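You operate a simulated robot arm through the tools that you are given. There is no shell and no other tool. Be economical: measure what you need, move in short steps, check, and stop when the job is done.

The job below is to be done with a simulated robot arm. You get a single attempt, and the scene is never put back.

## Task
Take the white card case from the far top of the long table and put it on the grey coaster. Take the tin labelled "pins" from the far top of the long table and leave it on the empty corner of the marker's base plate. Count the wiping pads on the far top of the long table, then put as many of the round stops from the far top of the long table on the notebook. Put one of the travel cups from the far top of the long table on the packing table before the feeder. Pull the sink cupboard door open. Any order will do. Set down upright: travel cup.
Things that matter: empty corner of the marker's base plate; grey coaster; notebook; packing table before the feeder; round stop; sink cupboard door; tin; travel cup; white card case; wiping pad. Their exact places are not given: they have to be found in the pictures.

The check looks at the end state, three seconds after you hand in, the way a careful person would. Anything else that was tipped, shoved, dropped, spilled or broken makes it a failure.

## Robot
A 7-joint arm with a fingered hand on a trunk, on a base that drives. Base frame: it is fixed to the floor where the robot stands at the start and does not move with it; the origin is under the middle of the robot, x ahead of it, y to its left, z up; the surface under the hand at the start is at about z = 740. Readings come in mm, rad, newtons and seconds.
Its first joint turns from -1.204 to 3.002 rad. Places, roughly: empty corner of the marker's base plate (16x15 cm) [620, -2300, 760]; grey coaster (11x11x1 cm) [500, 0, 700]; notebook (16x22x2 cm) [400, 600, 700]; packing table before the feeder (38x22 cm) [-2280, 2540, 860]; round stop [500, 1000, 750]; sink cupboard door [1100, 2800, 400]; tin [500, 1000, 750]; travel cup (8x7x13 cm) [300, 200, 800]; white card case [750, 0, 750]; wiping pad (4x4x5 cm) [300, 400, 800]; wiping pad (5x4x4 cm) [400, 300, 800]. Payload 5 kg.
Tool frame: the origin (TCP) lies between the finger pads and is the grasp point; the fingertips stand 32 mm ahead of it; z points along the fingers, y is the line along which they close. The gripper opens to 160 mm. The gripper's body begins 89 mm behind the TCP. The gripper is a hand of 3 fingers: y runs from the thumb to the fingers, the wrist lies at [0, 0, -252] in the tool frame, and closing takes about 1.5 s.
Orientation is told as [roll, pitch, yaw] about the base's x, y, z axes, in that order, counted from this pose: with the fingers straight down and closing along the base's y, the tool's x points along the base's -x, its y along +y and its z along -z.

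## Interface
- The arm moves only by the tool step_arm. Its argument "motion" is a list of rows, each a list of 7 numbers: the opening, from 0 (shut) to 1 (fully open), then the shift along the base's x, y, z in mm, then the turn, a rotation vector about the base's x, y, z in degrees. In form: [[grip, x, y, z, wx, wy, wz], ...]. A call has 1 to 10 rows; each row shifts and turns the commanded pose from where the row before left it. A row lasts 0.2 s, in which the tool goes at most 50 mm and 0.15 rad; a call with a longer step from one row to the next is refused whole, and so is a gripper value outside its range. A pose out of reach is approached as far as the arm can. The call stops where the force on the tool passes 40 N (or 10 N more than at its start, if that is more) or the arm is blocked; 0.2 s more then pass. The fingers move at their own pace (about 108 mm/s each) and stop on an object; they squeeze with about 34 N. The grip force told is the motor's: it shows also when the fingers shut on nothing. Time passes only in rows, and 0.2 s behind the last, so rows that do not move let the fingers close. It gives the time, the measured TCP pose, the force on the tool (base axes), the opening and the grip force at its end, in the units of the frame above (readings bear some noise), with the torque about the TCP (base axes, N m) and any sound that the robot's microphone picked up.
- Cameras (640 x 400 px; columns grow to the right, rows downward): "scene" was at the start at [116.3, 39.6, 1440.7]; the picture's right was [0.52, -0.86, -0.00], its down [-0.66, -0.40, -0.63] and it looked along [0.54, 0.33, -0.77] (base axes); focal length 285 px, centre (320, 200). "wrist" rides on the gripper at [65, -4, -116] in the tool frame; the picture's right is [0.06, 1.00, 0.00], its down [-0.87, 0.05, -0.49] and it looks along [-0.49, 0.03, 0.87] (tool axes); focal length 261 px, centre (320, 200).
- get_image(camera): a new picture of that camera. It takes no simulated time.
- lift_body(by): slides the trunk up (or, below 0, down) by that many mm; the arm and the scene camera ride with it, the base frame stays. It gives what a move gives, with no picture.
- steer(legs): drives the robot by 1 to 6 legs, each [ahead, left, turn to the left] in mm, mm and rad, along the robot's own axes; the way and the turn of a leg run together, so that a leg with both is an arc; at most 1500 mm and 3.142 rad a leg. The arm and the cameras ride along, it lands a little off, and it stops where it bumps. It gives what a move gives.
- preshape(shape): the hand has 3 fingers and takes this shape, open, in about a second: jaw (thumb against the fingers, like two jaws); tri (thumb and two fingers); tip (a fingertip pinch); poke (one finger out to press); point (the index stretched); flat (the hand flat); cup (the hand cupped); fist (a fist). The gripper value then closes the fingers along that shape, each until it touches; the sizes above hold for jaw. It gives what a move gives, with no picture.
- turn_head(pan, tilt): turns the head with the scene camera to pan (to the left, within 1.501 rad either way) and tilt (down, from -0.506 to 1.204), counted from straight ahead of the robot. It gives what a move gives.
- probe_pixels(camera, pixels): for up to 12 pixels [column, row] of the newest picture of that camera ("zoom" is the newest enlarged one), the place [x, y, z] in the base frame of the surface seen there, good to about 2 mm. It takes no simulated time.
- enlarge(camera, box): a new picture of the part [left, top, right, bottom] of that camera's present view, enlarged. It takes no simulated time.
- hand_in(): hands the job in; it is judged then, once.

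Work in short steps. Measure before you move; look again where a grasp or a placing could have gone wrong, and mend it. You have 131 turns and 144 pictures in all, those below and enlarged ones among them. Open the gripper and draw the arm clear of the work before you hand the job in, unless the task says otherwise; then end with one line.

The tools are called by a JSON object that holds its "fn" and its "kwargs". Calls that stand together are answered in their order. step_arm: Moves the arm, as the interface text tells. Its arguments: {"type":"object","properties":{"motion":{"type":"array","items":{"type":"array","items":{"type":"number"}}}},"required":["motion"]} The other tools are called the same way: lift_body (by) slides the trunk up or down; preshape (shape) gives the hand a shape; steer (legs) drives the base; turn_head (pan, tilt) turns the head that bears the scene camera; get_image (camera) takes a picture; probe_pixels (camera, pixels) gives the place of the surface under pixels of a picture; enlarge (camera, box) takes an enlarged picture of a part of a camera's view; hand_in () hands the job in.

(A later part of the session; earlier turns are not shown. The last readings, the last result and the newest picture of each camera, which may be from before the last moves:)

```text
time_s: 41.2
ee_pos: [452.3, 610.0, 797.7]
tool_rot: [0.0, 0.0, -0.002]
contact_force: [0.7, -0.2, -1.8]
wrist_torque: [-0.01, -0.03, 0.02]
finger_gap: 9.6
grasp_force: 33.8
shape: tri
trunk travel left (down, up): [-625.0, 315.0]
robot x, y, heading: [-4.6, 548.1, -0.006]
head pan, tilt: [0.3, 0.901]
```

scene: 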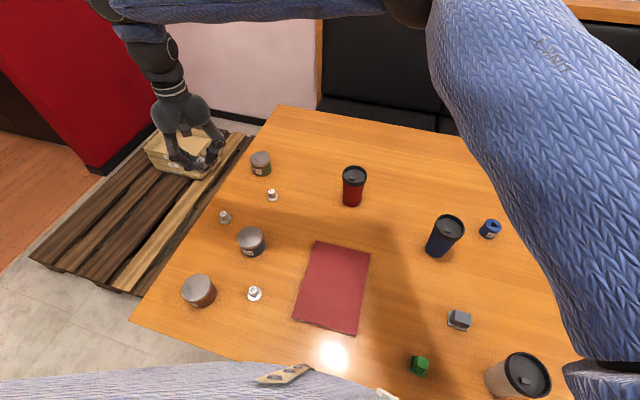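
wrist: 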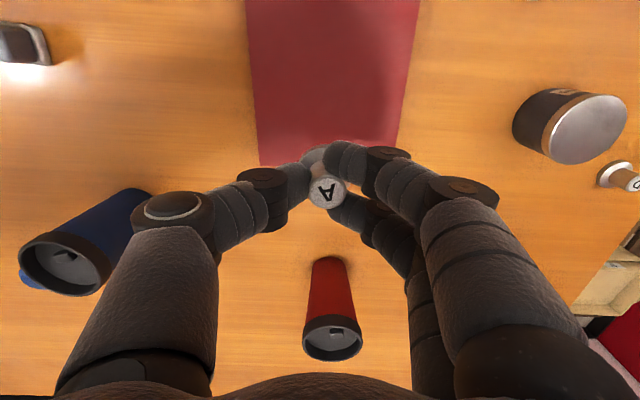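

{"fn": "step_arm", "kwargs": {"motion": [[0, 0, 0, -1, 0, 0, 0], [0, 0, 0, -1, 0, 0, 0]]}}

{"fn": "enlarge", "kwargs": {"camera": "scene", "box": [290, 220, 400, 300]}}

```text
time_s: 41.8
ee_pos: [452.7, 610.6, 796.4]
tool_rot: [0.003, -0.002, -0.002]
contact_force: [-0.3, -0.9, 8.9]
wrist_torque: [0.16, -0.04, 0.0]
finger_gap: 9.9
grasp_force: 34.4
shape: tri
trunk travel left (down, up): [-625.0, 315.0]
robot x, y, heading: [2.1, 543.7, -0.005]
head pan, tilt: [0.3, 0.901]
```

```text
5.00 times, centred on (345, 260) of scene
```

zoom: 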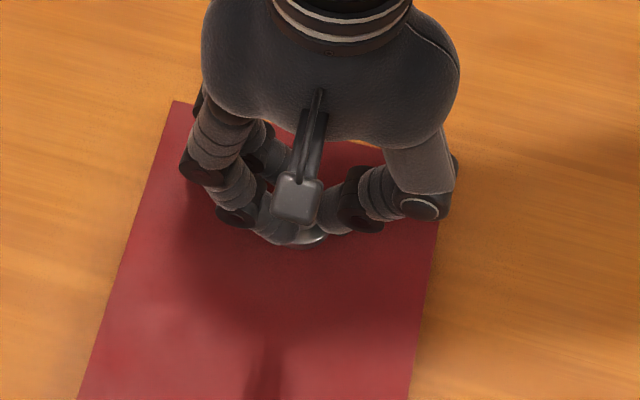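

Contact (9 N). I open and rise, then move towards stop E at (319,789).

{"fn": "step_arm", "kwargs": {"motion": [[0.15, 0, 0, 0, 0, 0, 0], [0.3, 0, 0, 0, 0, 0, 0], [0.4, 0, 0, 0, 0, 0, 0], [0.4, 0, 0, 20, 0, 0, 0], [0.4, 0, 0, 45, 0, 0, 0], [0.4, 0, 0, 45, 0, 0, 0], [0.4, -33, 35, 20, 0, 0, 0], [0.4, -33, 36, 0, 0, 0, 0], [0.4, -33, 36, 0, 0, 0, 0], [0.4, -33, 36, 0, 0, 0, 0]]}}

{"fn": "get_image", "kwargs": {"camera": "scene"}}

```text
refused: row 7 steps farther than a row can; nothing moved
```

```text
103 pictures are left
```

scene: 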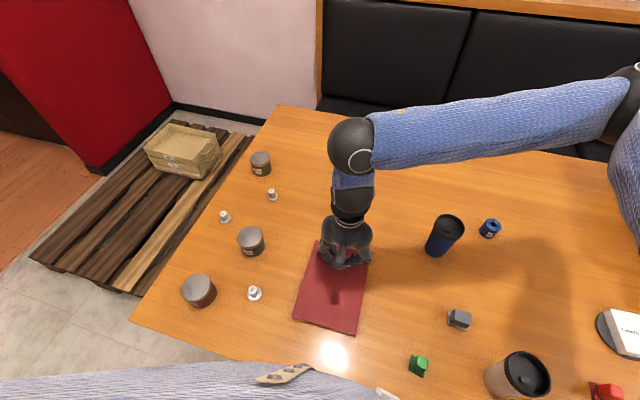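

Row 7 was slightly over-long; corrected.

{"fn": "step_arm", "kwargs": {"motion": [[0.15, 0, 0, 0, 0, 0, 0], [0.3, 0, 0, 0, 0, 0, 0], [0.4, 0, 0, 0, 0, 0, 0], [0.4, 0, 0, 20, 0, 0, 0], [0.4, 0, 0, 45, 0, 0, 0], [0.4, 0, 0, 45, 0, 0, 0], [0.4, -33, 35, 0, 0, 0, 0], [0.4, -33, 35, 0, 0, 0, 0], [0.4, -33, 35, 0, 0, 0, 0], [0.4, -33, 35, 0, 0, 0, 0]]}}

{"fn": "get_image", "kwargs": {"camera": "scene"}}

{"fn": "get_image", "kwargs": {"camera": "wrist"}}

```text
time_s: 44.0
ee_pos: [318.8, 751.5, 903.9]
tool_rot: [0.002, -0.002, -0.003]
contact_force: [-0.1, 0.6, 0.0]
wrist_torque: [0.0, -0.03, 0.01]
finger_gap: 63.3
grasp_force: 0.0
shape: tri
trunk travel left (down, up): [-625.0, 315.0]
robot x, y, heading: [-0.7, 549.7, 0.003]
head pan, tilt: [0.3, 0.901]
```

```text
102 pictures are left
```

scene: 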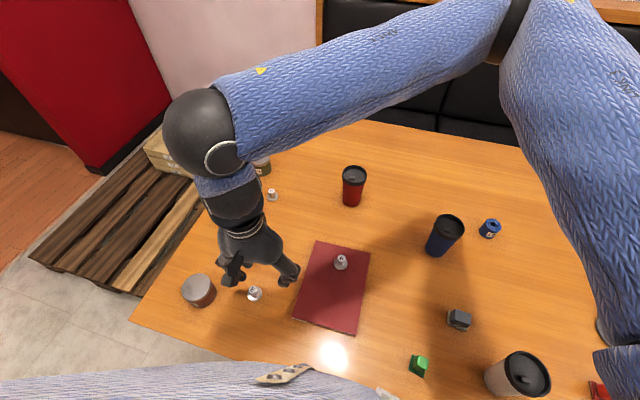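

```text
101 pictures are left
```

wrist: 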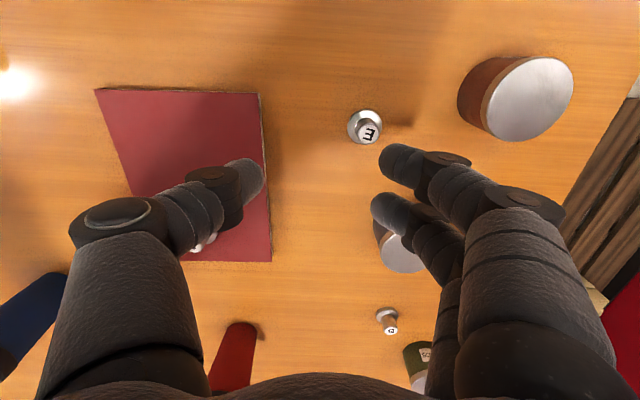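

A stands on the notebook. Now probe stop E's knob.

{"fn": "probe_pixels", "kwargs": {"camera": "wrist", "pixels": [[370, 134], [362, 111], [349, 127], [384, 126]]}}

```text
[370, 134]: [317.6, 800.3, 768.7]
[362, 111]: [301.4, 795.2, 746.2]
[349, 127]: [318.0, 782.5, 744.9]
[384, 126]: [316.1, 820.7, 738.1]
```

E's knob at about (317,798). I move over it, descend and grip.

{"fn": "step_arm", "kwargs": {"motion": [[0.4, -1, 47, 0, 0, 0, 0], [0.4, 0, 0, -40, 0, 0, 0], [0.4, 0, 0, -40, 0, 0, 0], [0.4, 0, 0, -25, 0, 0, 0], [0.4, 0, 0, 0, 0, 0, 0]]}}

{"fn": "get_image", "kwargs": {"camera": "wrist"}}

```text
time_s: 45.2
ee_pos: [318.3, 799.8, 799.4]
tool_rot: [0.001, -0.002, -0.002]
contact_force: [-0.6, -0.3, -0.9]
wrist_torque: [0.02, 0.0, -0.03]
finger_gap: 63.8
grasp_force: 0.1
shape: tri
trunk travel left (down, up): [-625.0, 315.0]
robot x, y, heading: [0.2, 547.4, -0.001]
head pan, tilt: [0.3, 0.901]
```

```text
100 pictures are left
```

wrist: 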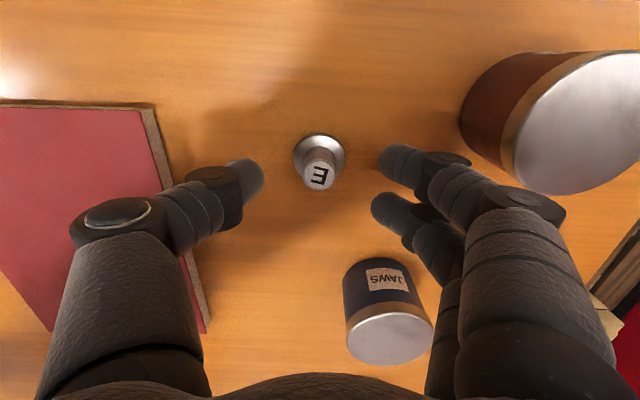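

Centred at column 320. Down 16, close, lift.

{"fn": "step_arm", "kwargs": {"motion": [[0.4, 0, 0, -16, 0, 0, 0], [0.2, 0, 0, 0, 0, 0, 0], [0, 0, 0, 0, 0, 0, 0], [0, 0, 0, 0, 0, 0, 0], [0, 0, 0, 0, 0, 0, 0], [0, 0, 0, 0, 0, 0, 0], [0, 0, 0, 15, 0, 0, 0], [0, 0, 0, 40, 0, 0, 0], [0, 0, 0, 40, 0, 0, 0]]}}

{"fn": "get_image", "kwargs": {"camera": "wrist"}}

```text
time_s: 47.2
ee_pos: [319.7, 798.7, 879.0]
tool_rot: [0.002, 0.0, -0.002]
contact_force: [-0.1, -0.8, -0.4]
wrist_torque: [0.02, -0.02, 0.03]
finger_gap: 9.1
grasp_force: 33.9
shape: tri
trunk travel left (down, up): [-625.0, 315.0]
robot x, y, heading: [-1.4, 549.1, -0.003]
head pan, tilt: [0.3, 0.901]
```

```text
99 pictures are left
```

wrist: 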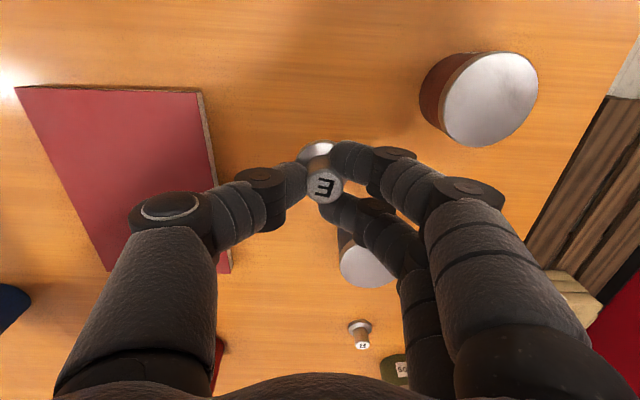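

Held. Carry to (375,660) on the notebook and lower.

{"fn": "step_arm", "kwargs": {"motion": [[0, 14, -35, 0, 0, 0, 0], [0, 14, -35, 0, 0, 0, 0], [0, 14, -35, 0, 0, 0, 0], [0, 13, -34, 0, 0, 0, 0], [0, 0, 0, -40, 0, 0, 0], [0, 0, 0, -30, 0, 0, 0], [0, 0, 0, -8, 0, 0, 0], [0, 0, 0, 0, 0, 0, 0]]}}

{"fn": "get_image", "kwargs": {"camera": "wrist"}}

```text
time_s: 49.0
ee_pos: [374.4, 657.6, 800.5]
tool_rot: [0.004, -0.002, -0.002]
contact_force: [0.1, 0.3, -0.9]
wrist_torque: [-0.01, 0.01, 0.02]
finger_gap: 8.6
grasp_force: 34.4
shape: tri
trunk travel left (down, up): [-625.0, 315.0]
robot x, y, heading: [3.6, 544.2, -0.0]
head pan, tilt: [0.3, 0.901]
```

```text
98 pictures are left
```

wrist: 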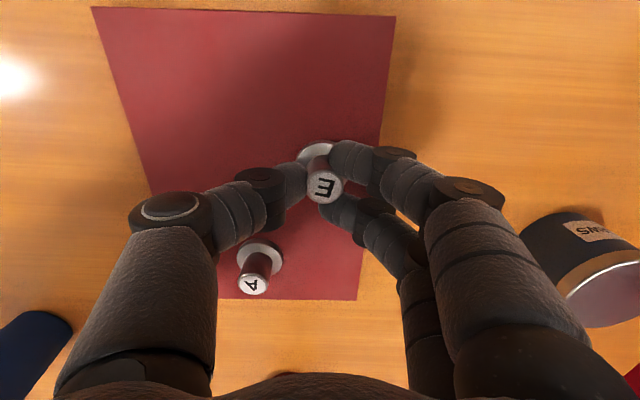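

Lower to contact.

{"fn": "step_arm", "kwargs": {"motion": [[0, 0, 0, -2, 0, 0, 0], [0, 0, 0, -1.5, 0, 0, 0], [0, 0, 0, -1, 0, 0, 0]]}}

```text
time_s: 49.8
ee_pos: [373.5, 659.1, 797.2]
tool_rot: [0.004, -0.002, -0.002]
contact_force: [0.8, -2.6, 14.7]
wrist_torque: [0.04, 0.01, -0.02]
finger_gap: 8.9
grasp_force: 34.4
shape: tri
trunk travel left (down, up): [-625.0, 315.0]
robot x, y, heading: [0.7, 546.2, -0.002]
head pan, tilt: [0.3, 0.901]
```

Contact. Open, rise, and start toward stop B (613,873).

{"fn": "step_arm", "kwargs": {"motion": [[0.15, 0, 0, 0, 0, 0, 0], [0.3, 0, 0, 0, 0, 0, 0], [0.35, 0, 0, 0, 0, 0, 0], [0.35, 0, 0, 20, 0, 0, 0], [0.35, 0, 0, 45, 0, 0, 0], [0.35, 0, 0, 45, 0, 0, 0], [0.4, 34, 31, 0, 0, 0, 0], [0.4, 34, 31, 0, 0, 0, 0], [0.4, 34, 31, 0, 0, 0, 0], [0.4, 34, 31, 0, 0, 0, 0]]}}

{"fn": "step_arm", "kwargs": {"motion": [[0.4, 34, 31, 0, 0, 0, 0], [0.4, 34, 31, 0, 0, 0, 0], [0.4, 10, 10, 0, 0, 0, 0], [0.4, 0, 0, 0, 0, 0, 0]]}}

{"fn": "get_image", "kwargs": {"camera": "wrist"}}

{"fn": "get_image", "kwargs": {"camera": "scene"}}

```text
time_s: 52.0
ee_pos: [510.5, 785.8, 909.4]
tool_rot: [0.002, 0.001, -0.001]
contact_force: [0.4, 0.7, -0.2]
wrist_torque: [-0.04, -0.01, 0.01]
finger_gap: 63.5
grasp_force: 0.1
shape: tri
trunk travel left (down, up): [-625.0, 315.0]
robot x, y, heading: [2.1, 548.7, -0.003]
head pan, tilt: [0.3, 0.901]
```

```text
time_s: 53.0
ee_pos: [589.9, 855.1, 906.8]
tool_rot: [0.006, 0.002, -0.003]
contact_force: [-0.2, -0.9, -0.5]
wrist_torque: [0.02, 0.03, -0.01]
finger_gap: 63.5
grasp_force: 0.0
shape: tri
trunk travel left (down, up): [-625.0, 315.0]
robot x, y, heading: [2.9, 545.4, -0.0]
head pan, tilt: [0.3, 0.901]
```

```text
97 pictures are left
```

wrist: 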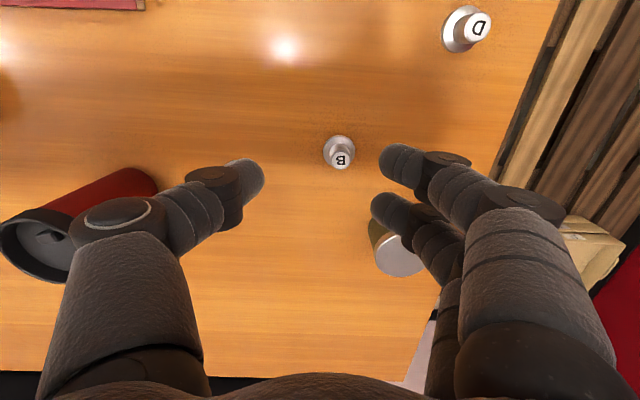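

```text
96 pictures are left
```

scene: 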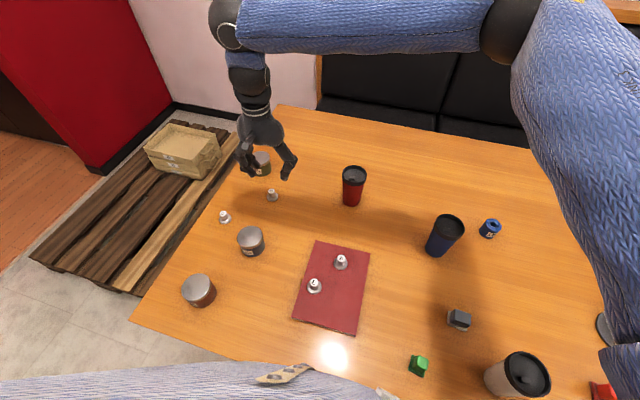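

E and A stand on the notebook. Probe stop B.

{"fn": "probe_pixels", "kwargs": {"camera": "wrist", "pixels": [[342, 161], [338, 138], [326, 151], [352, 149]]}}

```text
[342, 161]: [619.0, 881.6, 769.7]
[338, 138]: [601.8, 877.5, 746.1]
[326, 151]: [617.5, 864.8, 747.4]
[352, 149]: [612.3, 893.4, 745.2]
```

B's knob at (618,880). Move over, descend to 799 and check.

{"fn": "step_arm", "kwargs": {"motion": [[0.4, 27, 25, 0, 0, 0, 0], [0.4, 0, 0, -40, 0, 0, 0], [0.4, 0, 0, -40, 0, 0, 0], [0.4, 0, 0, -28, 0, 0, 0], [0.4, 0, 0, 0, 0, 0, 0]]}}

{"fn": "get_image", "kwargs": {"camera": "wrist"}}

```text
time_s: 54.2
ee_pos: [615.1, 879.2, 798.0]
tool_rot: [0.003, -0.002, -0.004]
contact_force: [0.7, 0.7, 0.4]
wrist_torque: [0.01, 0.0, -0.01]
finger_gap: 63.9
grasp_force: 0.1
shape: tri
trunk travel left (down, up): [-625.0, 315.0]
robot x, y, heading: [-0.8, 545.4, -0.003]
head pan, tilt: [0.3, 0.901]
```

```text
95 pictures are left
```

wrist: 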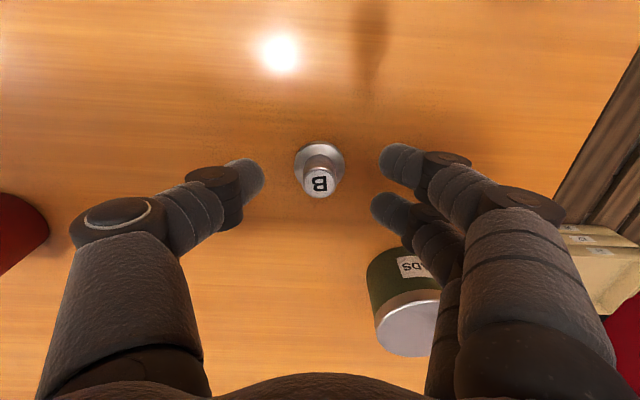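

Good; shift 2 mm in x, down 15, grip and lift.

{"fn": "step_arm", "kwargs": {"motion": [[0.4, 2, 0, -15, 0, 0, 0], [0.2, 0, 0, 0, 0, 0, 0], [0, 0, 0, 0, 0, 0, 0], [0, 0, 0, 0, 0, 0, 0], [0, 0, 0, 0, 0, 0, 0], [0, 0, 0, 0, 0, 0, 0], [0, 0, 0, 15, 0, 0, 0], [0, 0, 0, 45, 0, 0, 0], [0, 0, 0, 45, 0, 0, 0], [0, 0, 0, 10, 0, 0, 0]]}}

{"fn": "get_image", "kwargs": {"camera": "wrist"}}

```text
time_s: 56.4
ee_pos: [616.4, 879.3, 900.0]
tool_rot: [0.002, 0.002, -0.002]
contact_force: [0.3, 0.7, -0.4]
wrist_torque: [0.0, -0.02, 0.01]
finger_gap: 7.1
grasp_force: 34.2
shape: tri
trunk travel left (down, up): [-625.0, 315.0]
robot x, y, heading: [-1.0, 548.3, -0.003]
head pan, tilt: [0.3, 0.901]
```

```text
94 pictures are left
```

wrist: 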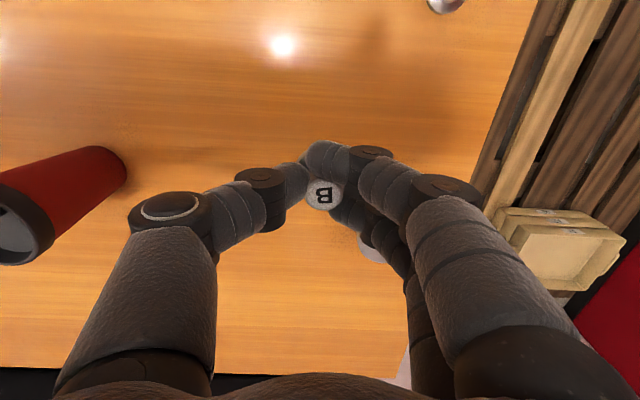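

Held. Carry to (375,575).

{"fn": "step_arm", "kwargs": {"motion": [[0, -27, -34, 0, 0, 0, 0], [0, -27, -34, 0, 0, 0, 0], [0, -27, -34, 0, 0, 0, 0], [0, -27, -34, 0, 0, 0, 0], [0, -27, -34, 0, 0, 0, 0], [0, -27, -34, 0, 0, 0, 0], [0, -27, -34, 0, 0, 0, 0], [0, -27, -34, 0, 0, 0, 0], [0, -25, -32, 0, 0, 0, 0], [0, 0, 0, -40, 0, 0, 0]]}}

{"fn": "step_arm", "kwargs": {"motion": [[0, 0, 0, -40, 0, 0, 0], [0, 0, 0, -15, 0, 0, 0], [0, 0, 0, 0, 0, 0, 0]]}}

{"fn": "get_image", "kwargs": {"camera": "wrist"}}

{"fn": "enlarge", "kwargs": {"camera": "scene", "box": [270, 230, 400, 340]}}

```text
time_s: 58.6
ee_pos: [377.3, 576.2, 858.2]
tool_rot: [0.005, 0.001, -0.003]
contact_force: [0.8, 0.0, -2.1]
wrist_torque: [0.01, 0.05, -0.03]
finger_gap: 5.5
grasp_force: 34.3
shape: tri
trunk travel left (down, up): [-625.0, 315.0]
robot x, y, heading: [1.2, 543.3, -0.004]
head pan, tilt: [0.3, 0.901]
```

```text
time_s: 59.4
ee_pos: [376.6, 576.3, 803.7]
tool_rot: [0.003, -0.001, -0.003]
contact_force: [-0.5, -0.3, -0.1]
wrist_torque: [-0.06, 0.02, -0.03]
finger_gap: 5.1
grasp_force: 34.8
shape: tri
trunk travel left (down, up): [-625.0, 315.0]
robot x, y, heading: [-5.3, 548.8, -0.002]
head pan, tilt: [0.3, 0.901]
```

```text
93 pictures are left
```

wrist: 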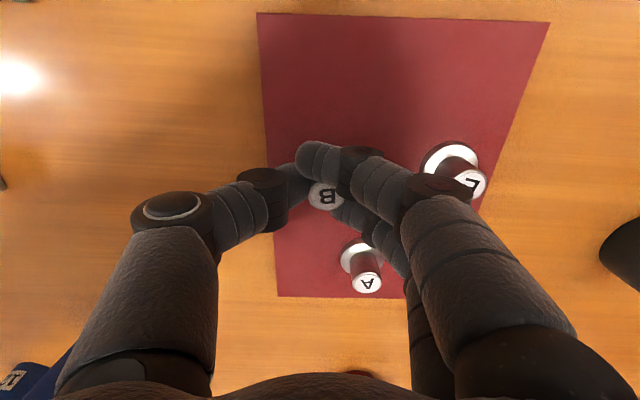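

```text
3.64 times, centred on (335, 285) of scene
```

zoom: 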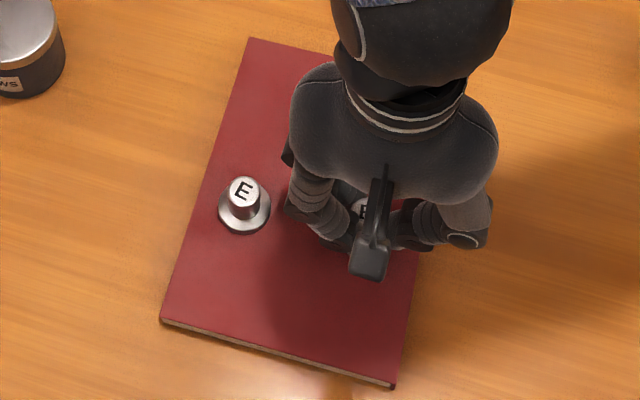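

Lower to contact in small steps.

{"fn": "step_arm", "kwargs": {"motion": [[0, 0, 0, -3, 0, 0, 0], [0, 0, 0, -2, 0, 0, 0], [0, 0, 0, -1.5, 0, 0, 0]]}}

```text
time_s: 60.2
ee_pos: [376.2, 576.3, 798.1]
tool_rot: [0.004, -0.003, -0.003]
contact_force: [-1.5, -2.3, 12.6]
wrist_torque: [0.09, -0.15, -0.01]
finger_gap: 5.4
grasp_force: 34.2
shape: tri
trunk travel left (down, up): [-625.0, 315.0]
robot x, y, heading: [-1.4, 545.6, -0.003]
head pan, tilt: [0.3, 0.901]
```

Contact. Open modestly and rise, then look.

{"fn": "step_arm", "kwargs": {"motion": [[0.1, 0, 0, 0, 0, 0, 0], [0.2, 0, 0, 0, 0, 0, 0], [0.28, 0, 0, 0, 0, 0, 0], [0.28, 0, 0, 0, 0, 0, 0], [0.28, 0, 0, 15, 0, 0, 0], [0.28, 0, 0, 40, 0, 0, 0], [0.28, 0, 0, 45, 0, 0, 0], [0.5, 0, 0, 0, 0, 0, 0]]}}

{"fn": "get_image", "kwargs": {"camera": "wrist"}}

```text
time_s: 62.0
ee_pos: [377.5, 576.0, 897.5]
tool_rot: [0.004, 0.0, -0.004]
contact_force: [-0.3, 0.1, -1.4]
wrist_torque: [-0.06, 0.01, 0.0]
finger_gap: 79.7
grasp_force: 0.1
shape: tri
trunk travel left (down, up): [-625.0, 315.0]
robot x, y, heading: [-0.6, 548.5, 0.003]
head pan, tilt: [0.3, 0.901]
```

```text
91 pictures are left
```

wrist: 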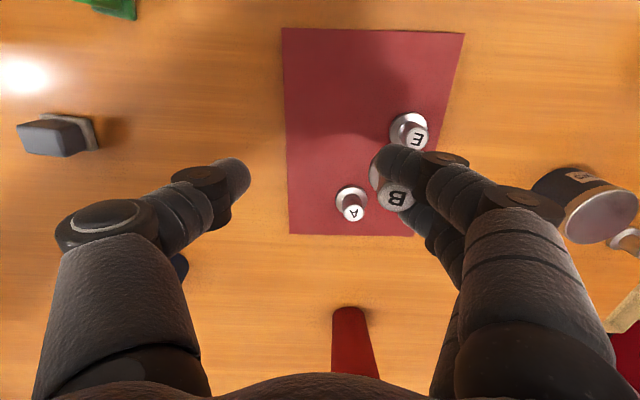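

B appears wedged between the two fingers and came up with them. I enlarge.

{"fn": "enlarge", "kwargs": {"camera": "wrist", "box": [330, 100, 480, 240]}}

{"fn": "enlarge", "kwargs": {"camera": "scene", "box": [270, 200, 400, 310]}}

```text
2.86 times, centred on (405, 170) of wrist
```

zoom: 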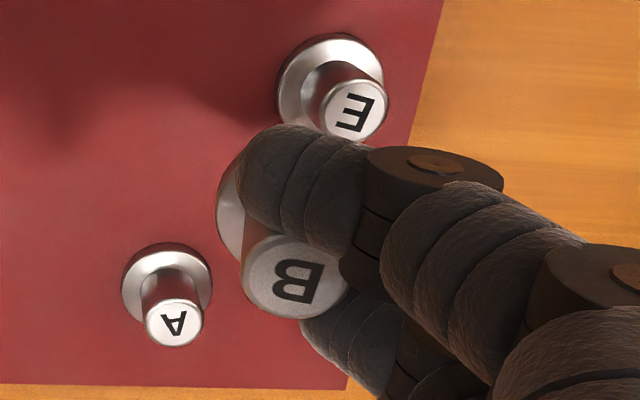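

```text
3.64 times, centred on (335, 255) of scene
```

zoom: 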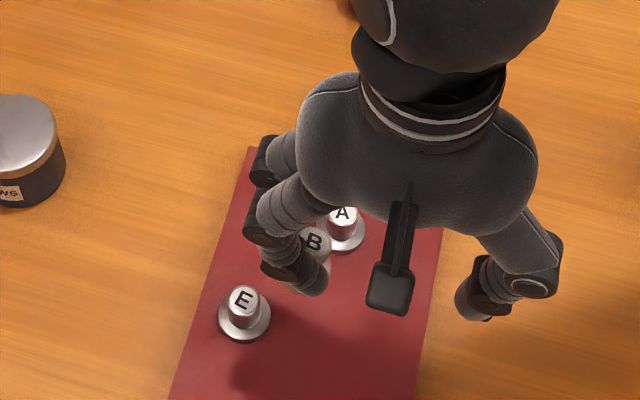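

B is friction-wedged between index and ring fingers. I carry it to a bare spot of the table around (580,760), to set it down and free it there.

{"fn": "step_arm", "kwargs": {"motion": [[0.5, 34, 26, 0, 0, 0, 0], [0.5, 34, 26, 0, 0, 0, 0], [0.5, 34, 26, 0, 0, 0, 0], [0.5, 34, 26, 0, 0, 0, 0], [0.5, 34, 26, 0, 0, 0, 0], [0.5, 33, 24, 0, 0, 0, 0], [0.5, 0, 0, -40, 0, 0, 0], [0.5, 0, 0, -40, 0, 0, 0], [0.5, 0, 0, 0, 0, 0, 0]]}}

{"fn": "get_image", "kwargs": {"camera": "wrist"}}

{"fn": "enlarge", "kwargs": {"camera": "scene", "box": [250, 150, 380, 260]}}

```text
time_s: 64.0
ee_pos: [579.2, 731.6, 817.6]
tool_rot: [0.003, -0.002, -0.002]
contact_force: [0.0, -0.6, -0.9]
wrist_torque: [-0.08, -0.01, -0.01]
finger_gap: 79.9
grasp_force: 0.0
shape: tri
trunk travel left (down, up): [-625.0, 315.0]
robot x, y, heading: [0.7, 544.9, -0.004]
head pan, tilt: [0.3, 0.901]
```

```text
88 pictures are left
```

wrist: 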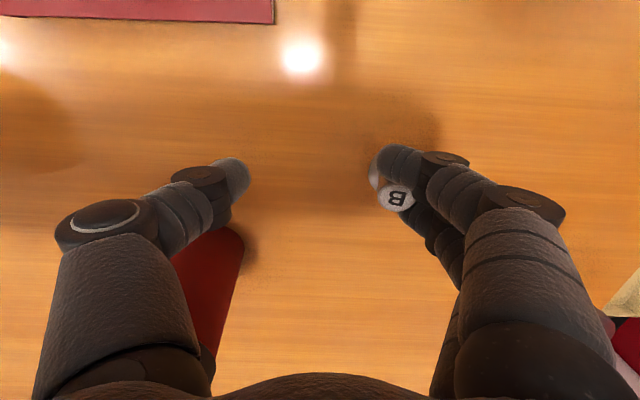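

```text
3.64 times, centred on (315, 205) of scene
```

zoom: 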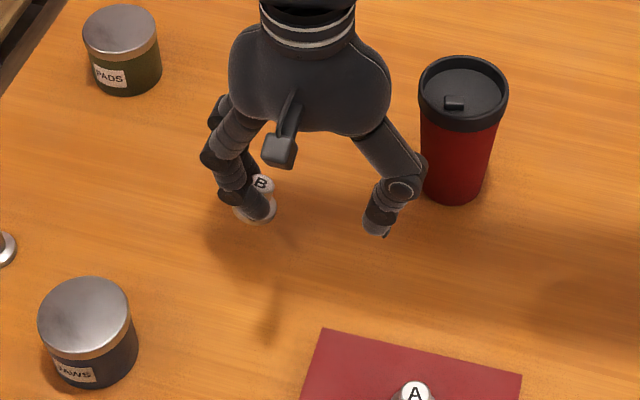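

I re-close to set it upright, then lower to light contact on the table.

{"fn": "step_arm", "kwargs": {"motion": [[0.2, 0, 0, 0, 0, 0, 0], [0, 0, 0, 0, 0, 0, 0], [0, 0, 0, 0, 0, 0, 0], [0, 0, 0, -20, 0, 0, 0], [0, 0, 0, -10, 0, 0, 0], [0, 0, 0, -5, 0, 0, 0]]}}

```text
time_s: 65.4
ee_pos: [580.5, 731.3, 781.9]
tool_rot: [0.002, -0.003, -0.002]
contact_force: [-0.1, -1.1, 1.1]
wrist_torque: [0.05, 0.01, -0.02]
finger_gap: 5.1
grasp_force: 34.2
shape: tri
trunk travel left (down, up): [-625.0, 315.0]
robot x, y, heading: [-2.4, 547.7, -0.0]
head pan, tilt: [0.3, 0.901]
```

Press a little further, then open under that pressure with small circular wiggles.

{"fn": "step_arm", "kwargs": {"motion": [[0, 0, 0, -2, 0, 0, 0], [0, 0, 0, -1, 0, 0, 0], [0.15, 0, 0, 0, 0, 0, 0], [0.3, 0, 0, 0, 0, 0, 0], [0.3, 0, 0, 0, 0, 0, 0]]}}

{"fn": "get_image", "kwargs": {"camera": "wrist"}}

```text
time_s: 66.6
ee_pos: [581.1, 731.5, 778.8]
tool_rot: [0.004, -0.001, -0.003]
contact_force: [0.0, -0.4, 0.5]
wrist_torque: [-0.02, 0.01, -0.01]
finger_gap: 47.9
grasp_force: 0.0
shape: tri
trunk travel left (down, up): [-625.0, 315.0]
robot x, y, heading: [0.3, 547.9, -0.002]
head pan, tilt: [0.3, 0.901]
```

```text
86 pictures are left
```

wrist: 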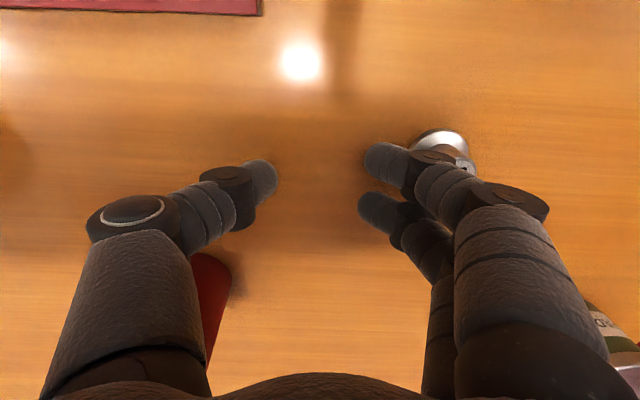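

It popped out, standing behind the index finger at (440,150). I rise straight up and look.

{"fn": "step_arm", "kwargs": {"motion": [[0.3, 0, 0, 15, 0, 0, 0], [0.3, 0, 0, 30, 0, 0, 0], [0.3, 0, 0, 45, 0, 0, 0], [0.3, 0, 0, 45, 0, 0, 0], [0.4, 0, 0, 0, 0, 0, 0]]}}

{"fn": "get_image", "kwargs": {"camera": "wrist"}}

```text
time_s: 67.8
ee_pos: [581.4, 728.4, 916.1]
tool_rot: [0.001, -0.001, -0.003]
contact_force: [0.1, -0.2, 0.6]
wrist_torque: [0.02, -0.01, 0.01]
finger_gap: 63.4
grasp_force: 0.0
shape: tri
trunk travel left (down, up): [-625.0, 315.0]
robot x, y, heading: [0.5, 546.1, -0.004]
head pan, tilt: [0.3, 0.901]
```

```text
85 pictures are left
```

wrist: 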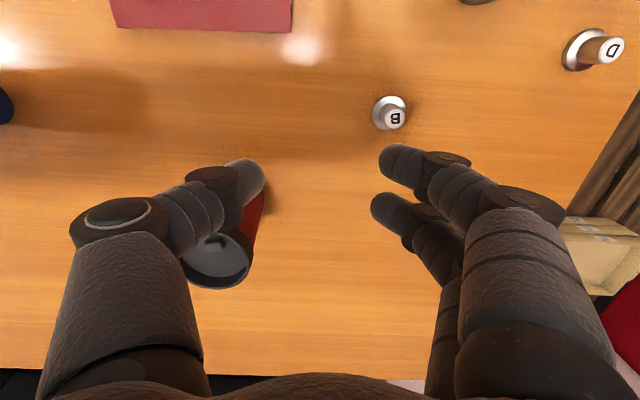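

B stands upright. Probe it for the regrasp; this time I'll limit the closing to about 8 mm so it can't creep between the fingers.

{"fn": "probe_pixels", "kwargs": {"camera": "wrist", "pixels": [[395, 118], [387, 97], [374, 115]]}}

```text
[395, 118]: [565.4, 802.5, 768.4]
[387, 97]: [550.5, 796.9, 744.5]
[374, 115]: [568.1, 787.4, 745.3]
```

Knob at about (566,801). Move, descend to check height.

{"fn": "step_arm", "kwargs": {"motion": [[0.4, -7, 35, 0, 0, 0, 0], [0.4, -7, 35, 0, 0, 0, 0], [0.4, 0, 0, -40, 0, 0, 0], [0.4, 0, 0, -40, 0, 0, 0], [0.4, 0, 0, -35, 0, 0, 0], [0.4, 0, 0, 0, 0, 0, 0]]}}

{"fn": "get_image", "kwargs": {"camera": "wrist"}}

```text
time_s: 69.2
ee_pos: [566.2, 800.5, 798.6]
tool_rot: [0.001, -0.002, -0.001]
contact_force: [-0.1, 0.0, 0.2]
wrist_torque: [0.01, -0.02, -0.03]
finger_gap: 63.6
grasp_force: 0.0
shape: tri
trunk travel left (down, up): [-625.0, 315.0]
robot x, y, heading: [-0.7, 550.2, -0.002]
head pan, tilt: [0.3, 0.901]
```

```text
84 pictures are left
```

wrist: 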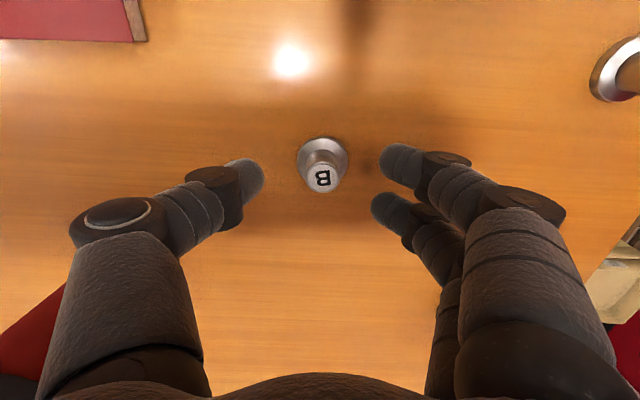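

Well aligned (323,178). Descend 15 and close to 0.055, lift.

{"fn": "step_arm", "kwargs": {"motion": [[0.4, 0, 0, -15, 0, 0, 0], [0.2, 0, 0, 0, 0, 0, 0], [0.055, 0, 0, 0, 0, 0, 0], [0.055, 0, 0, 0, 0, 0, 0], [0.055, 0, 0, 0, 0, 0, 0], [0.055, 0, 0, 15, 0, 0, 0], [0.055, 0, 0, 40, 0, 0, 0], [0.055, 0, 0, 40, 0, 0, 0]]}}

{"fn": "get_image", "kwargs": {"camera": "wrist"}}

```text
time_s: 71.0
ee_pos: [568.1, 799.0, 878.5]
tool_rot: [0.003, 0.0, -0.001]
contact_force: [0.6, -0.8, -0.8]
wrist_torque: [0.0, -0.01, -0.02]
finger_gap: 8.7
grasp_force: 33.7
shape: tri
trunk travel left (down, up): [-625.0, 315.0]
robot x, y, heading: [-1.1, 548.2, -0.004]
head pan, tilt: [0.3, 0.901]
```

```text
83 pictures are left
```

wrist: 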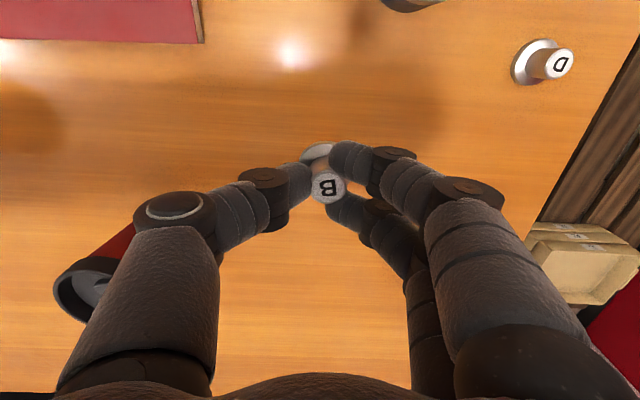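

Held well. Carry to (377,576).

{"fn": "step_arm", "kwargs": {"motion": [[0.055, -27, -32, 0, 0, 0, 0], [0.055, -27, -32, 0, 0, 0, 0], [0.055, -27, -32, 0, 0, 0, 0], [0.055, -27, -32, 0, 0, 0, 0], [0.055, -27, -32, 0, 0, 0, 0], [0.055, -27, -32, 0, 0, 0, 0], [0.055, -28, -31, 0, 0, 0, 0], [0.055, 0, 0, -40, 0, 0, 0], [0.055, 0, 0, -33, 0, 0, 0], [0.055, 0, 0, -3, 0, 0, 0]]}}

{"fn": "step_arm", "kwargs": {"motion": [[0.055, 0, 0, -2, 0, 0, 0], [0.055, 0, 0, -1.5, 0, 0, 0]]}}

```text
time_s: 73.2
ee_pos: [374.9, 577.0, 802.0]
tool_rot: [0.001, 0.0, -0.002]
contact_force: [0.4, -0.6, -0.2]
wrist_torque: [0.03, -0.02, 0.04]
finger_gap: 8.6
grasp_force: 33.8
shape: tri
trunk travel left (down, up): [-625.0, 315.0]
robot x, y, heading: [-1.8, 547.4, 0.0]
head pan, tilt: [0.3, 0.901]
```

```text
time_s: 73.8
ee_pos: [375.8, 578.1, 800.2]
tool_rot: [0.003, -0.003, -0.001]
contact_force: [-0.9, -0.3, 3.8]
wrist_torque: [0.02, 0.05, 0.07]
finger_gap: 8.6
grasp_force: 34.0
shape: tri
trunk travel left (down, up): [-625.0, 315.0]
robot x, y, heading: [2.0, 546.9, -0.003]
head pan, tilt: [0.3, 0.901]
```

Touching (4 N). One more mm, open, rise and look.

{"fn": "step_arm", "kwargs": {"motion": [[0.055, 0, 0, -1, 0, 0, 0], [0.2, 0, 0, 0, 0, 0, 0], [0.28, 0, 0, 0, 0, 0, 0], [0.28, 0, 0, 0, 0, 0, 0], [0.28, 0, 0, 15, 0, 0, 0], [0.28, 0, 0, 40, 0, 0, 0], [0.28, 0, 0, 45, 0, 0, 0], [0.28, -30, 0, 20, 0, 0, 0]]}}

{"fn": "get_image", "kwargs": {"camera": "wrist"}}

{"fn": "get_image", "kwargs": {"camera": "scene"}}

```text
time_s: 75.6
ee_pos: [376.0, 578.0, 899.1]
tool_rot: [0.004, 0.0, -0.004]
contact_force: [-0.6, 0.1, -0.5]
wrist_torque: [-0.01, 0.01, 0.01]
finger_gap: 44.5
grasp_force: 0.0
shape: tri
out of reach, approached as far as the arm can: row 8
trunk travel left (down, up): [-625.0, 315.0]
robot x, y, heading: [1.1, 546.1, -0.002]
head pan, tilt: [0.3, 0.901]
```

```text
82 pictures are left
```

wrist: 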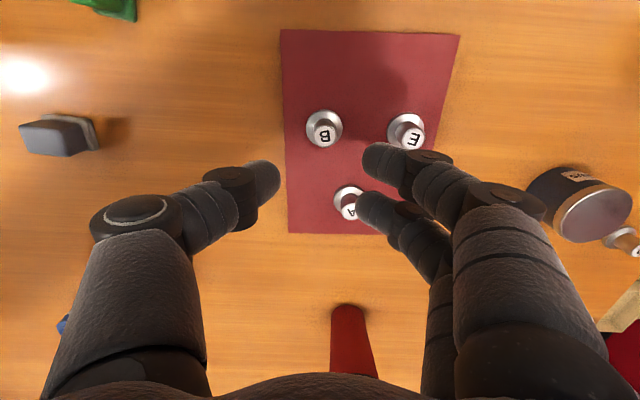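

```text
81 pictures are left
```

scene: 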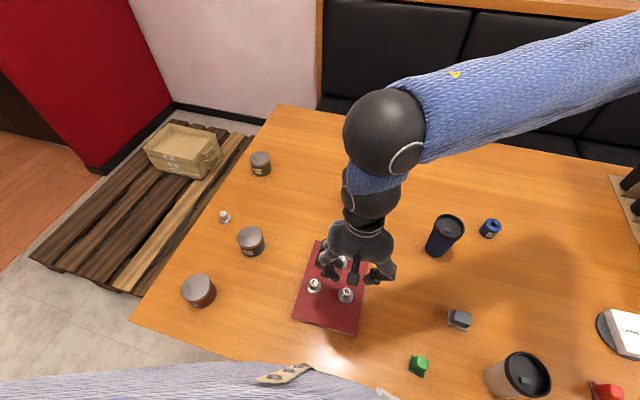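

All three stops stand on the notebook. Next the pins tin: move over it with the hand fully open.

{"fn": "step_arm", "kwargs": {"motion": [[0.6, 0, 45, 20, 0, 0, 0], [0.8, 0, 45, 0, 0, 0, 0], [1, -15, 43, 0, 0, 0, 0], [1, -15, 43, 0, 0, 0, 0], [1, -15, 43, 0, 0, 0, 0], [1, -15, 43, 0, 0, 0, 0], [1, -15, 40, 0, 0, 0, 0], [1, -10, 30, 0, 0, 0, 0], [1, 0, 0, 0, 0, 0, 0]]}}

{"fn": "get_image", "kwargs": {"camera": "wrist"}}

{"fn": "get_image", "kwargs": {"camera": "scene"}}

```text
time_s: 77.6
ee_pos: [294.5, 899.6, 916.7]
tool_rot: [0.004, -0.001, -0.002]
contact_force: [-0.2, 0.9, -0.5]
wrist_torque: [0.0, -0.01, 0.0]
finger_gap: 159.7
grasp_force: 0.0
shape: tri
out of reach, approached as far as the arm can: row 8
trunk travel left (down, up): [-625.0, 315.0]
robot x, y, heading: [3.7, 548.5, -0.0]
head pan, tilt: [0.3, 0.901]
```

```text
80 pictures are left
```

wrist: 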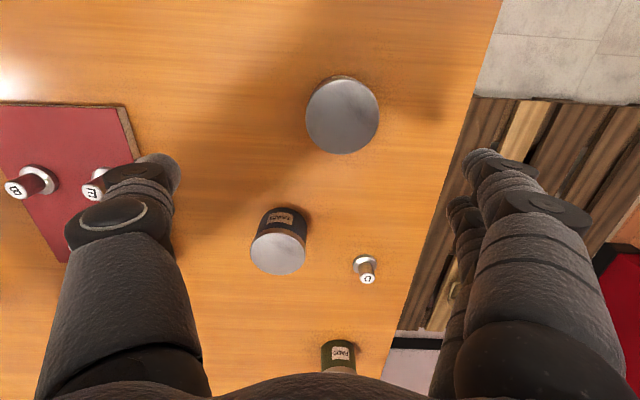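

```text
79 pictures are left
```

scene: 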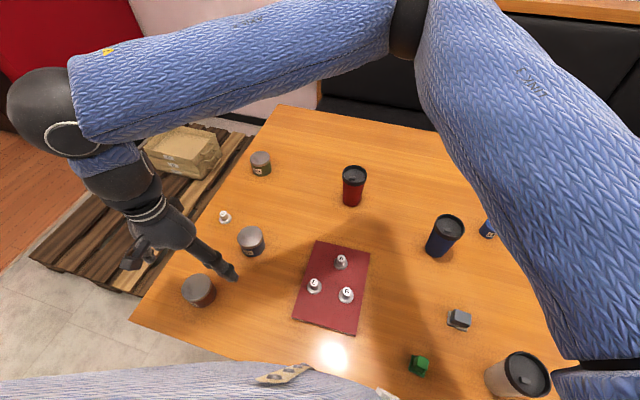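

Near the limit. Probe the tin lid to see how far off I am.

{"fn": "probe_pixels", "kwargs": {"camera": "wrist", "pixels": [[342, 114], [306, 116], [378, 114], [342, 79], [342, 150]]}}

```text
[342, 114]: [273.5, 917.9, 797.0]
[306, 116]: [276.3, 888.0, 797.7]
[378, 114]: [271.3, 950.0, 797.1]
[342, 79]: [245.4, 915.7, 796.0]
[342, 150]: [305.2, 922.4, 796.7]
```

Lid 62 mm wide at (275,919). I back the base 60 mm and left 100 mm for comfortable reach.

{"fn": "steer", "kwargs": {"legs": [[-60, 0, 0], [0, 100, 0]]}}

```text
time_s: 79.3
ee_pos: [234.6, 999.0, 916.0]
tool_rot: [0.002, 0.0, -0.004]
contact_force: [-0.7, 1.5, 0.2]
wrist_torque: [-0.04, 0.0, -0.01]
finger_gap: 159.9
grasp_force: 0.0
shape: tri
trunk travel left (down, up): [-625.0, 315.0]
robot x, y, heading: [-62.2, 646.7, -0.005]
head pan, tilt: [0.3, 0.901]
```

Move the TCP to (275,919) with the hand at 0.75 opening and check with the wrist camera.

{"fn": "step_arm", "kwargs": {"motion": [[0.75, 20, -40, 0, 0, 0, 0], [0.75, 20, -40, 0, 0, 0, 0], [0.75, 0, 0, -30, 0, 0, 0], [0.75, 0, 0, 0, 0, 0, 0]]}}

{"fn": "get_image", "kwargs": {"camera": "wrist"}}

```text
time_s: 80.3
ee_pos: [273.8, 918.5, 886.1]
tool_rot: [0.002, -0.002, -0.005]
contact_force: [-0.2, -0.3, -0.2]
wrist_torque: [0.01, 0.0, 0.01]
finger_gap: 120.2
grasp_force: 0.1
shape: tri
trunk travel left (down, up): [-625.0, 315.0]
robot x, y, heading: [-65.8, 652.5, -0.003]
head pan, tilt: [0.3, 0.901]
```

```text
78 pictures are left
```

wrist: 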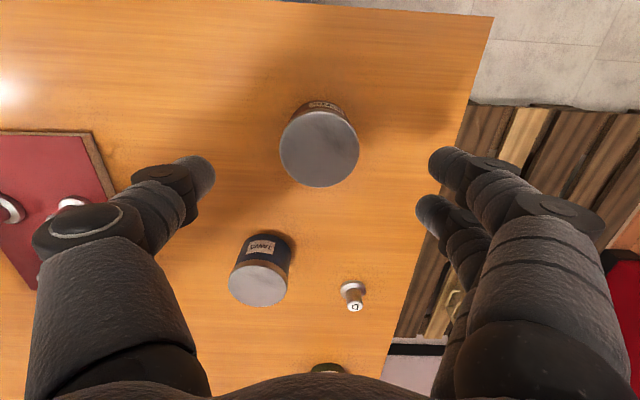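

Centred. The label edge is visible at (320,104); I enlarge to read it.

{"fn": "enlarge", "kwargs": {"camera": "wrist", "box": [280, 90, 360, 140]}}

```text
8.00 times, centred on (320, 115) of wrist
```

zoom: 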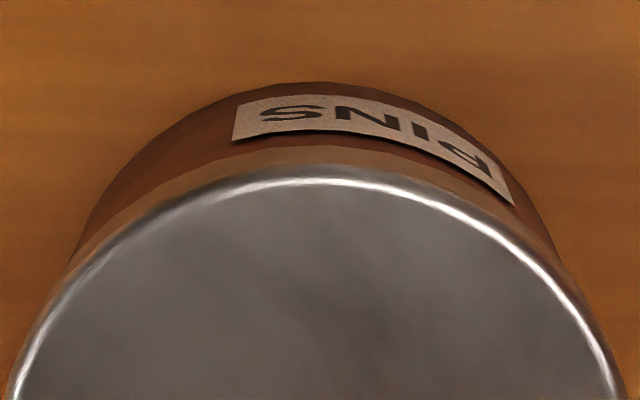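

PINS confirmed. Descend to about 784 and close, lift slightly.

{"fn": "step_arm", "kwargs": {"motion": [[0.75, 1, 0, -40, 0, 0, 0], [0.75, 0, 0, -40, 0, 0, 0], [0.75, 0, 0, -22, 0, 0, 0], [0.3, 0, 0, 0, 0, 0, 0], [0, 0, 0, 0, 0, 0, 0], [0, 0, 0, 0, 0, 0, 0], [0, 0, 0, 0, 0, 0, 0], [0, 0, 0, 10, 0, 0, 0], [0, 0, 0, 40, 0, 0, 0], [0, 0, 0, 40, 0, 0, 0]]}}

{"fn": "get_image", "kwargs": {"camera": "wrist"}}

```text
time_s: 82.5
ee_pos: [274.3, 919.9, 876.0]
tool_rot: [0.003, 0.0, -0.002]
contact_force: [-0.2, -0.5, -2.6]
wrist_torque: [0.03, 0.0, 0.01]
finger_gap: 53.8
grasp_force: 34.1
shape: tri
trunk travel left (down, up): [-625.0, 315.0]
robot x, y, heading: [-58.9, 650.1, -0.002]
head pan, tilt: [0.3, 0.901]
```

```text
76 pictures are left
```

wrist: 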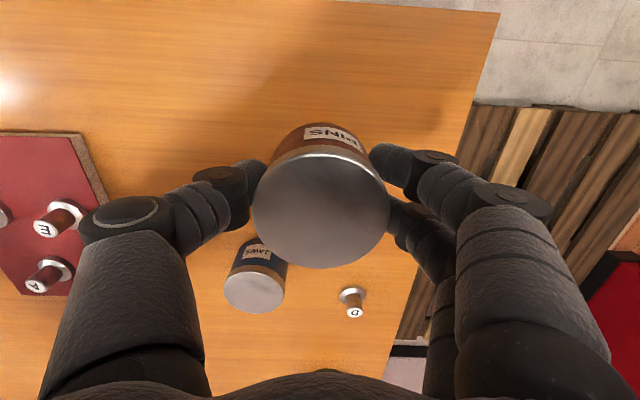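

Held. I raise the tin well above the cup boxes and look to the right along the route.

{"fn": "step_arm", "kwargs": {"motion": [[0, 10, -10, 45, 0, 0, 0], [0, 10, -10, 45, 0, 0, 0], [0, 10, -20, 40, 0, 0, 0], [0, 10, -20, 40, 0, 0, 0], [0, 10, -20, 40, 0, 0, 0], [0, 0, -20, 0, 0, 0, 0]]}}

{"fn": "turn_head", "kwargs": {"pan": -1.3, "tilt": 0.5}}

{"fn": "get_image", "kwargs": {"camera": "scene"}}

```text
time_s: 83.9
ee_pos: [324.9, 819.3, 1087.4]
tool_rot: [0.003, 0.0, -0.004]
contact_force: [0.1, -0.4, -2.4]
wrist_torque: [-0.01, 0.0, 0.02]
finger_gap: 53.3
grasp_force: 33.8
shape: tri
trunk travel left (down, up): [-625.0, 315.0]
robot x, y, heading: [-59.4, 648.4, -0.001]
head pan, tilt: [0.3, 0.901]
```

```text
time_s: 85.6
ee_pos: [322.6, 820.5, 1087.6]
tool_rot: [0.003, -0.001, -0.003]
contact_force: [0.1, 0.5, -1.8]
wrist_torque: [0.0, -0.02, 0.02]
finger_gap: 53.5
grasp_force: 34.1
shape: tri
trunk travel left (down, up): [-625.0, 315.0]
robot x, y, heading: [-61.6, 647.7, -0.005]
head pan, tilt: [-1.3, 0.499]
```

```text
75 pictures are left
```

scene: 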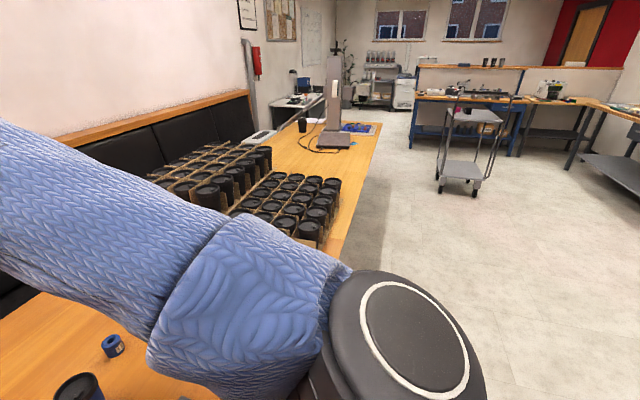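

The way along the table is clear; the cart stands off. Probe cart, table edge, and marker.

{"fn": "probe_pixels", "kwargs": {"camera": "scene", "pixels": [[462, 170], [438, 190], [335, 139], [380, 130], [375, 160], [355, 128], [312, 147], [340, 240]]}}

{"fn": "enlarge", "kwargs": {"camera": "scene", "box": [280, 40, 400, 160]}}

```text
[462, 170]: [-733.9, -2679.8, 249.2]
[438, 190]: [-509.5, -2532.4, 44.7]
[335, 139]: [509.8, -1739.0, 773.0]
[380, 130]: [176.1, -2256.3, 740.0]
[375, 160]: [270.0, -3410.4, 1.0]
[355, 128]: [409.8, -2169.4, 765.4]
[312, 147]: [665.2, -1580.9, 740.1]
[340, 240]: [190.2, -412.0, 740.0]
```

```text
3.33 times, centred on (340, 100) of scene
```

zoom: 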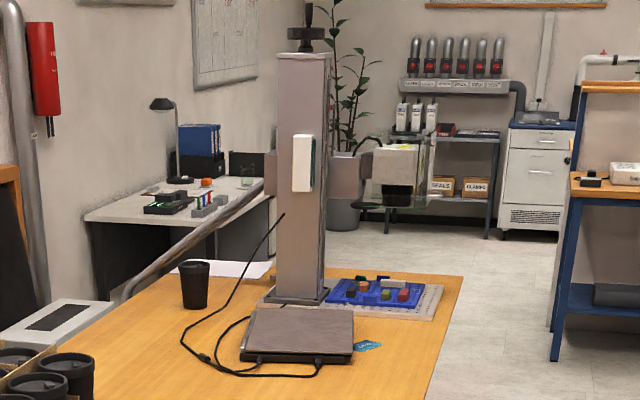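

The marker column stands around y≈-1950. I probe the column and its arm to plan clearance for the elbow.

{"fn": "probe_pixels", "kwargs": {"camera": "zoom", "pixels": [[310, 100], [280, 250], [400, 160], [430, 300], [300, 320], [245, 350], [345, 345], [380, 290], [335, 180], [440, 150], [230, 200], [360, 300]]}}

```text
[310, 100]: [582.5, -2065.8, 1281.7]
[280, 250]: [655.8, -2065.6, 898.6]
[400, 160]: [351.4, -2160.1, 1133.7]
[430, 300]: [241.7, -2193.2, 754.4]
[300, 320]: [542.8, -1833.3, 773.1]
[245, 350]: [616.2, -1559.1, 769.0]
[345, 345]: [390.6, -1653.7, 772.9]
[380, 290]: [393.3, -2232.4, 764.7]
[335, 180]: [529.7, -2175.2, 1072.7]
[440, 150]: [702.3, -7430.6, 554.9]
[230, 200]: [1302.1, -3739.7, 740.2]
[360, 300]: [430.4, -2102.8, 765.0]
```

The marker's head reaches over (351,-2160,1134). I'll bring the hand to front-centre, back off, turn to face along the table and drive ahead so that arm stays clear of the marker.

{"fn": "step_arm", "kwargs": {"motion": [[0, 15, -40, 0, 0, 0, 0], [0, 15, -40, 0, 0, 0, 0], [0, 15, -40, 0, 0, 0, 0], [0, 15, -40, 0, 0, 0, 0], [0, 0, -20, 0, 0, 0, 0]]}}

{"fn": "steer", "kwargs": {"legs": [[-140, 0, 0], [0, 0, -1.57], [1300, 0, 0]]}}

{"fn": "turn_head", "kwargs": {"pan": 0.2, "tilt": 0.4}}

{"fn": "get_image", "kwargs": {"camera": "scene"}}

```text
time_s: 86.8
ee_pos: [385.9, 639.2, 1085.9]
tool_rot: [0.003, -0.001, -0.004]
contact_force: [0.4, 1.1, -2.3]
wrist_torque: [-0.01, 0.01, -0.02]
finger_gap: 53.4
grasp_force: 33.8
shape: tri
trunk travel left (down, up): [-625.0, 315.0]
robot x, y, heading: [-63.0, 646.3, -0.0]
head pan, tilt: [-1.3, 0.499]
```

```text
time_s: 98.0
ee_pos: [-182.0, -1103.8, 1085.7]
tool_rot: [0.002, 0.0, -1.566]
contact_force: [-0.2, 0.5, -3.0]
wrist_torque: [0.03, -0.01, -0.01]
finger_gap: 53.1
grasp_force: 34.4
shape: tri
trunk travel left (down, up): [-625.0, 315.0]
robot x, y, heading: [-176.9, -656.1, -1.569]
head pan, tilt: [-1.3, 0.499]
```

```text
time_s: 99.6
ee_pos: [-181.7, -1103.9, 1086.8]
tool_rot: [0.003, 0.0, -1.565]
contact_force: [0.3, -0.3, -2.3]
wrist_torque: [0.01, -0.03, 0.04]
finger_gap: 53.2
grasp_force: 33.3
shape: tri
trunk travel left (down, up): [-625.0, 315.0]
robot x, y, heading: [-178.1, -657.1, -1.567]
head pan, tilt: [0.201, 0.4]
```

```text
73 pictures are left
```

scene: 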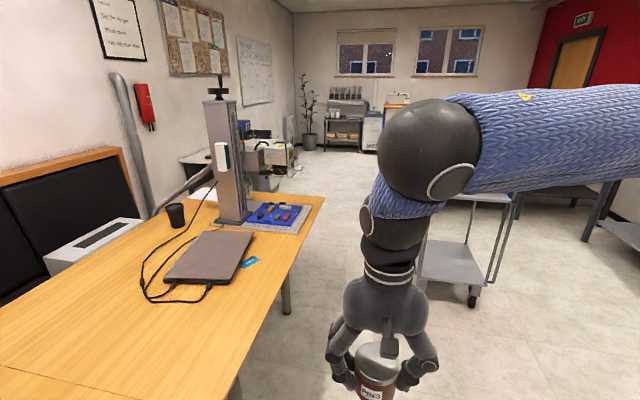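

I probe the base plate, the table end and the cart.

{"fn": "enlarge", "kwargs": {"camera": "scene", "box": [190, 120, 340, 240]}}

{"fn": "probe_pixels", "kwargs": {"camera": "scene", "pixels": [[323, 198], [300, 232], [310, 209], [272, 195], [265, 145], [283, 155], [430, 278], [470, 205], [474, 302], [255, 194]]}}

```text
3.33 times, centred on (265, 180) of scene
```

zoom: 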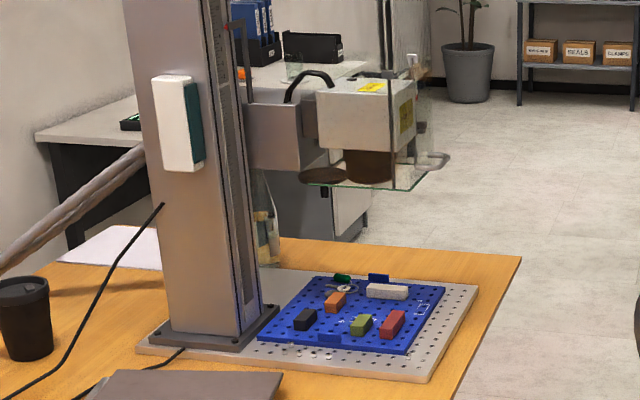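

```text
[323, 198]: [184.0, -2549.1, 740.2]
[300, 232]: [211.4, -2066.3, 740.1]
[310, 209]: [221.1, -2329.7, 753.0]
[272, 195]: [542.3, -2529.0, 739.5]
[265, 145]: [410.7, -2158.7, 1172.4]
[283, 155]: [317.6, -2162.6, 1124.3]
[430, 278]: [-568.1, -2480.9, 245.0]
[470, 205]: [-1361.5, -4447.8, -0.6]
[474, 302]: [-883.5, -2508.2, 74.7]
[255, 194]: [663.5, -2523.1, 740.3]
```

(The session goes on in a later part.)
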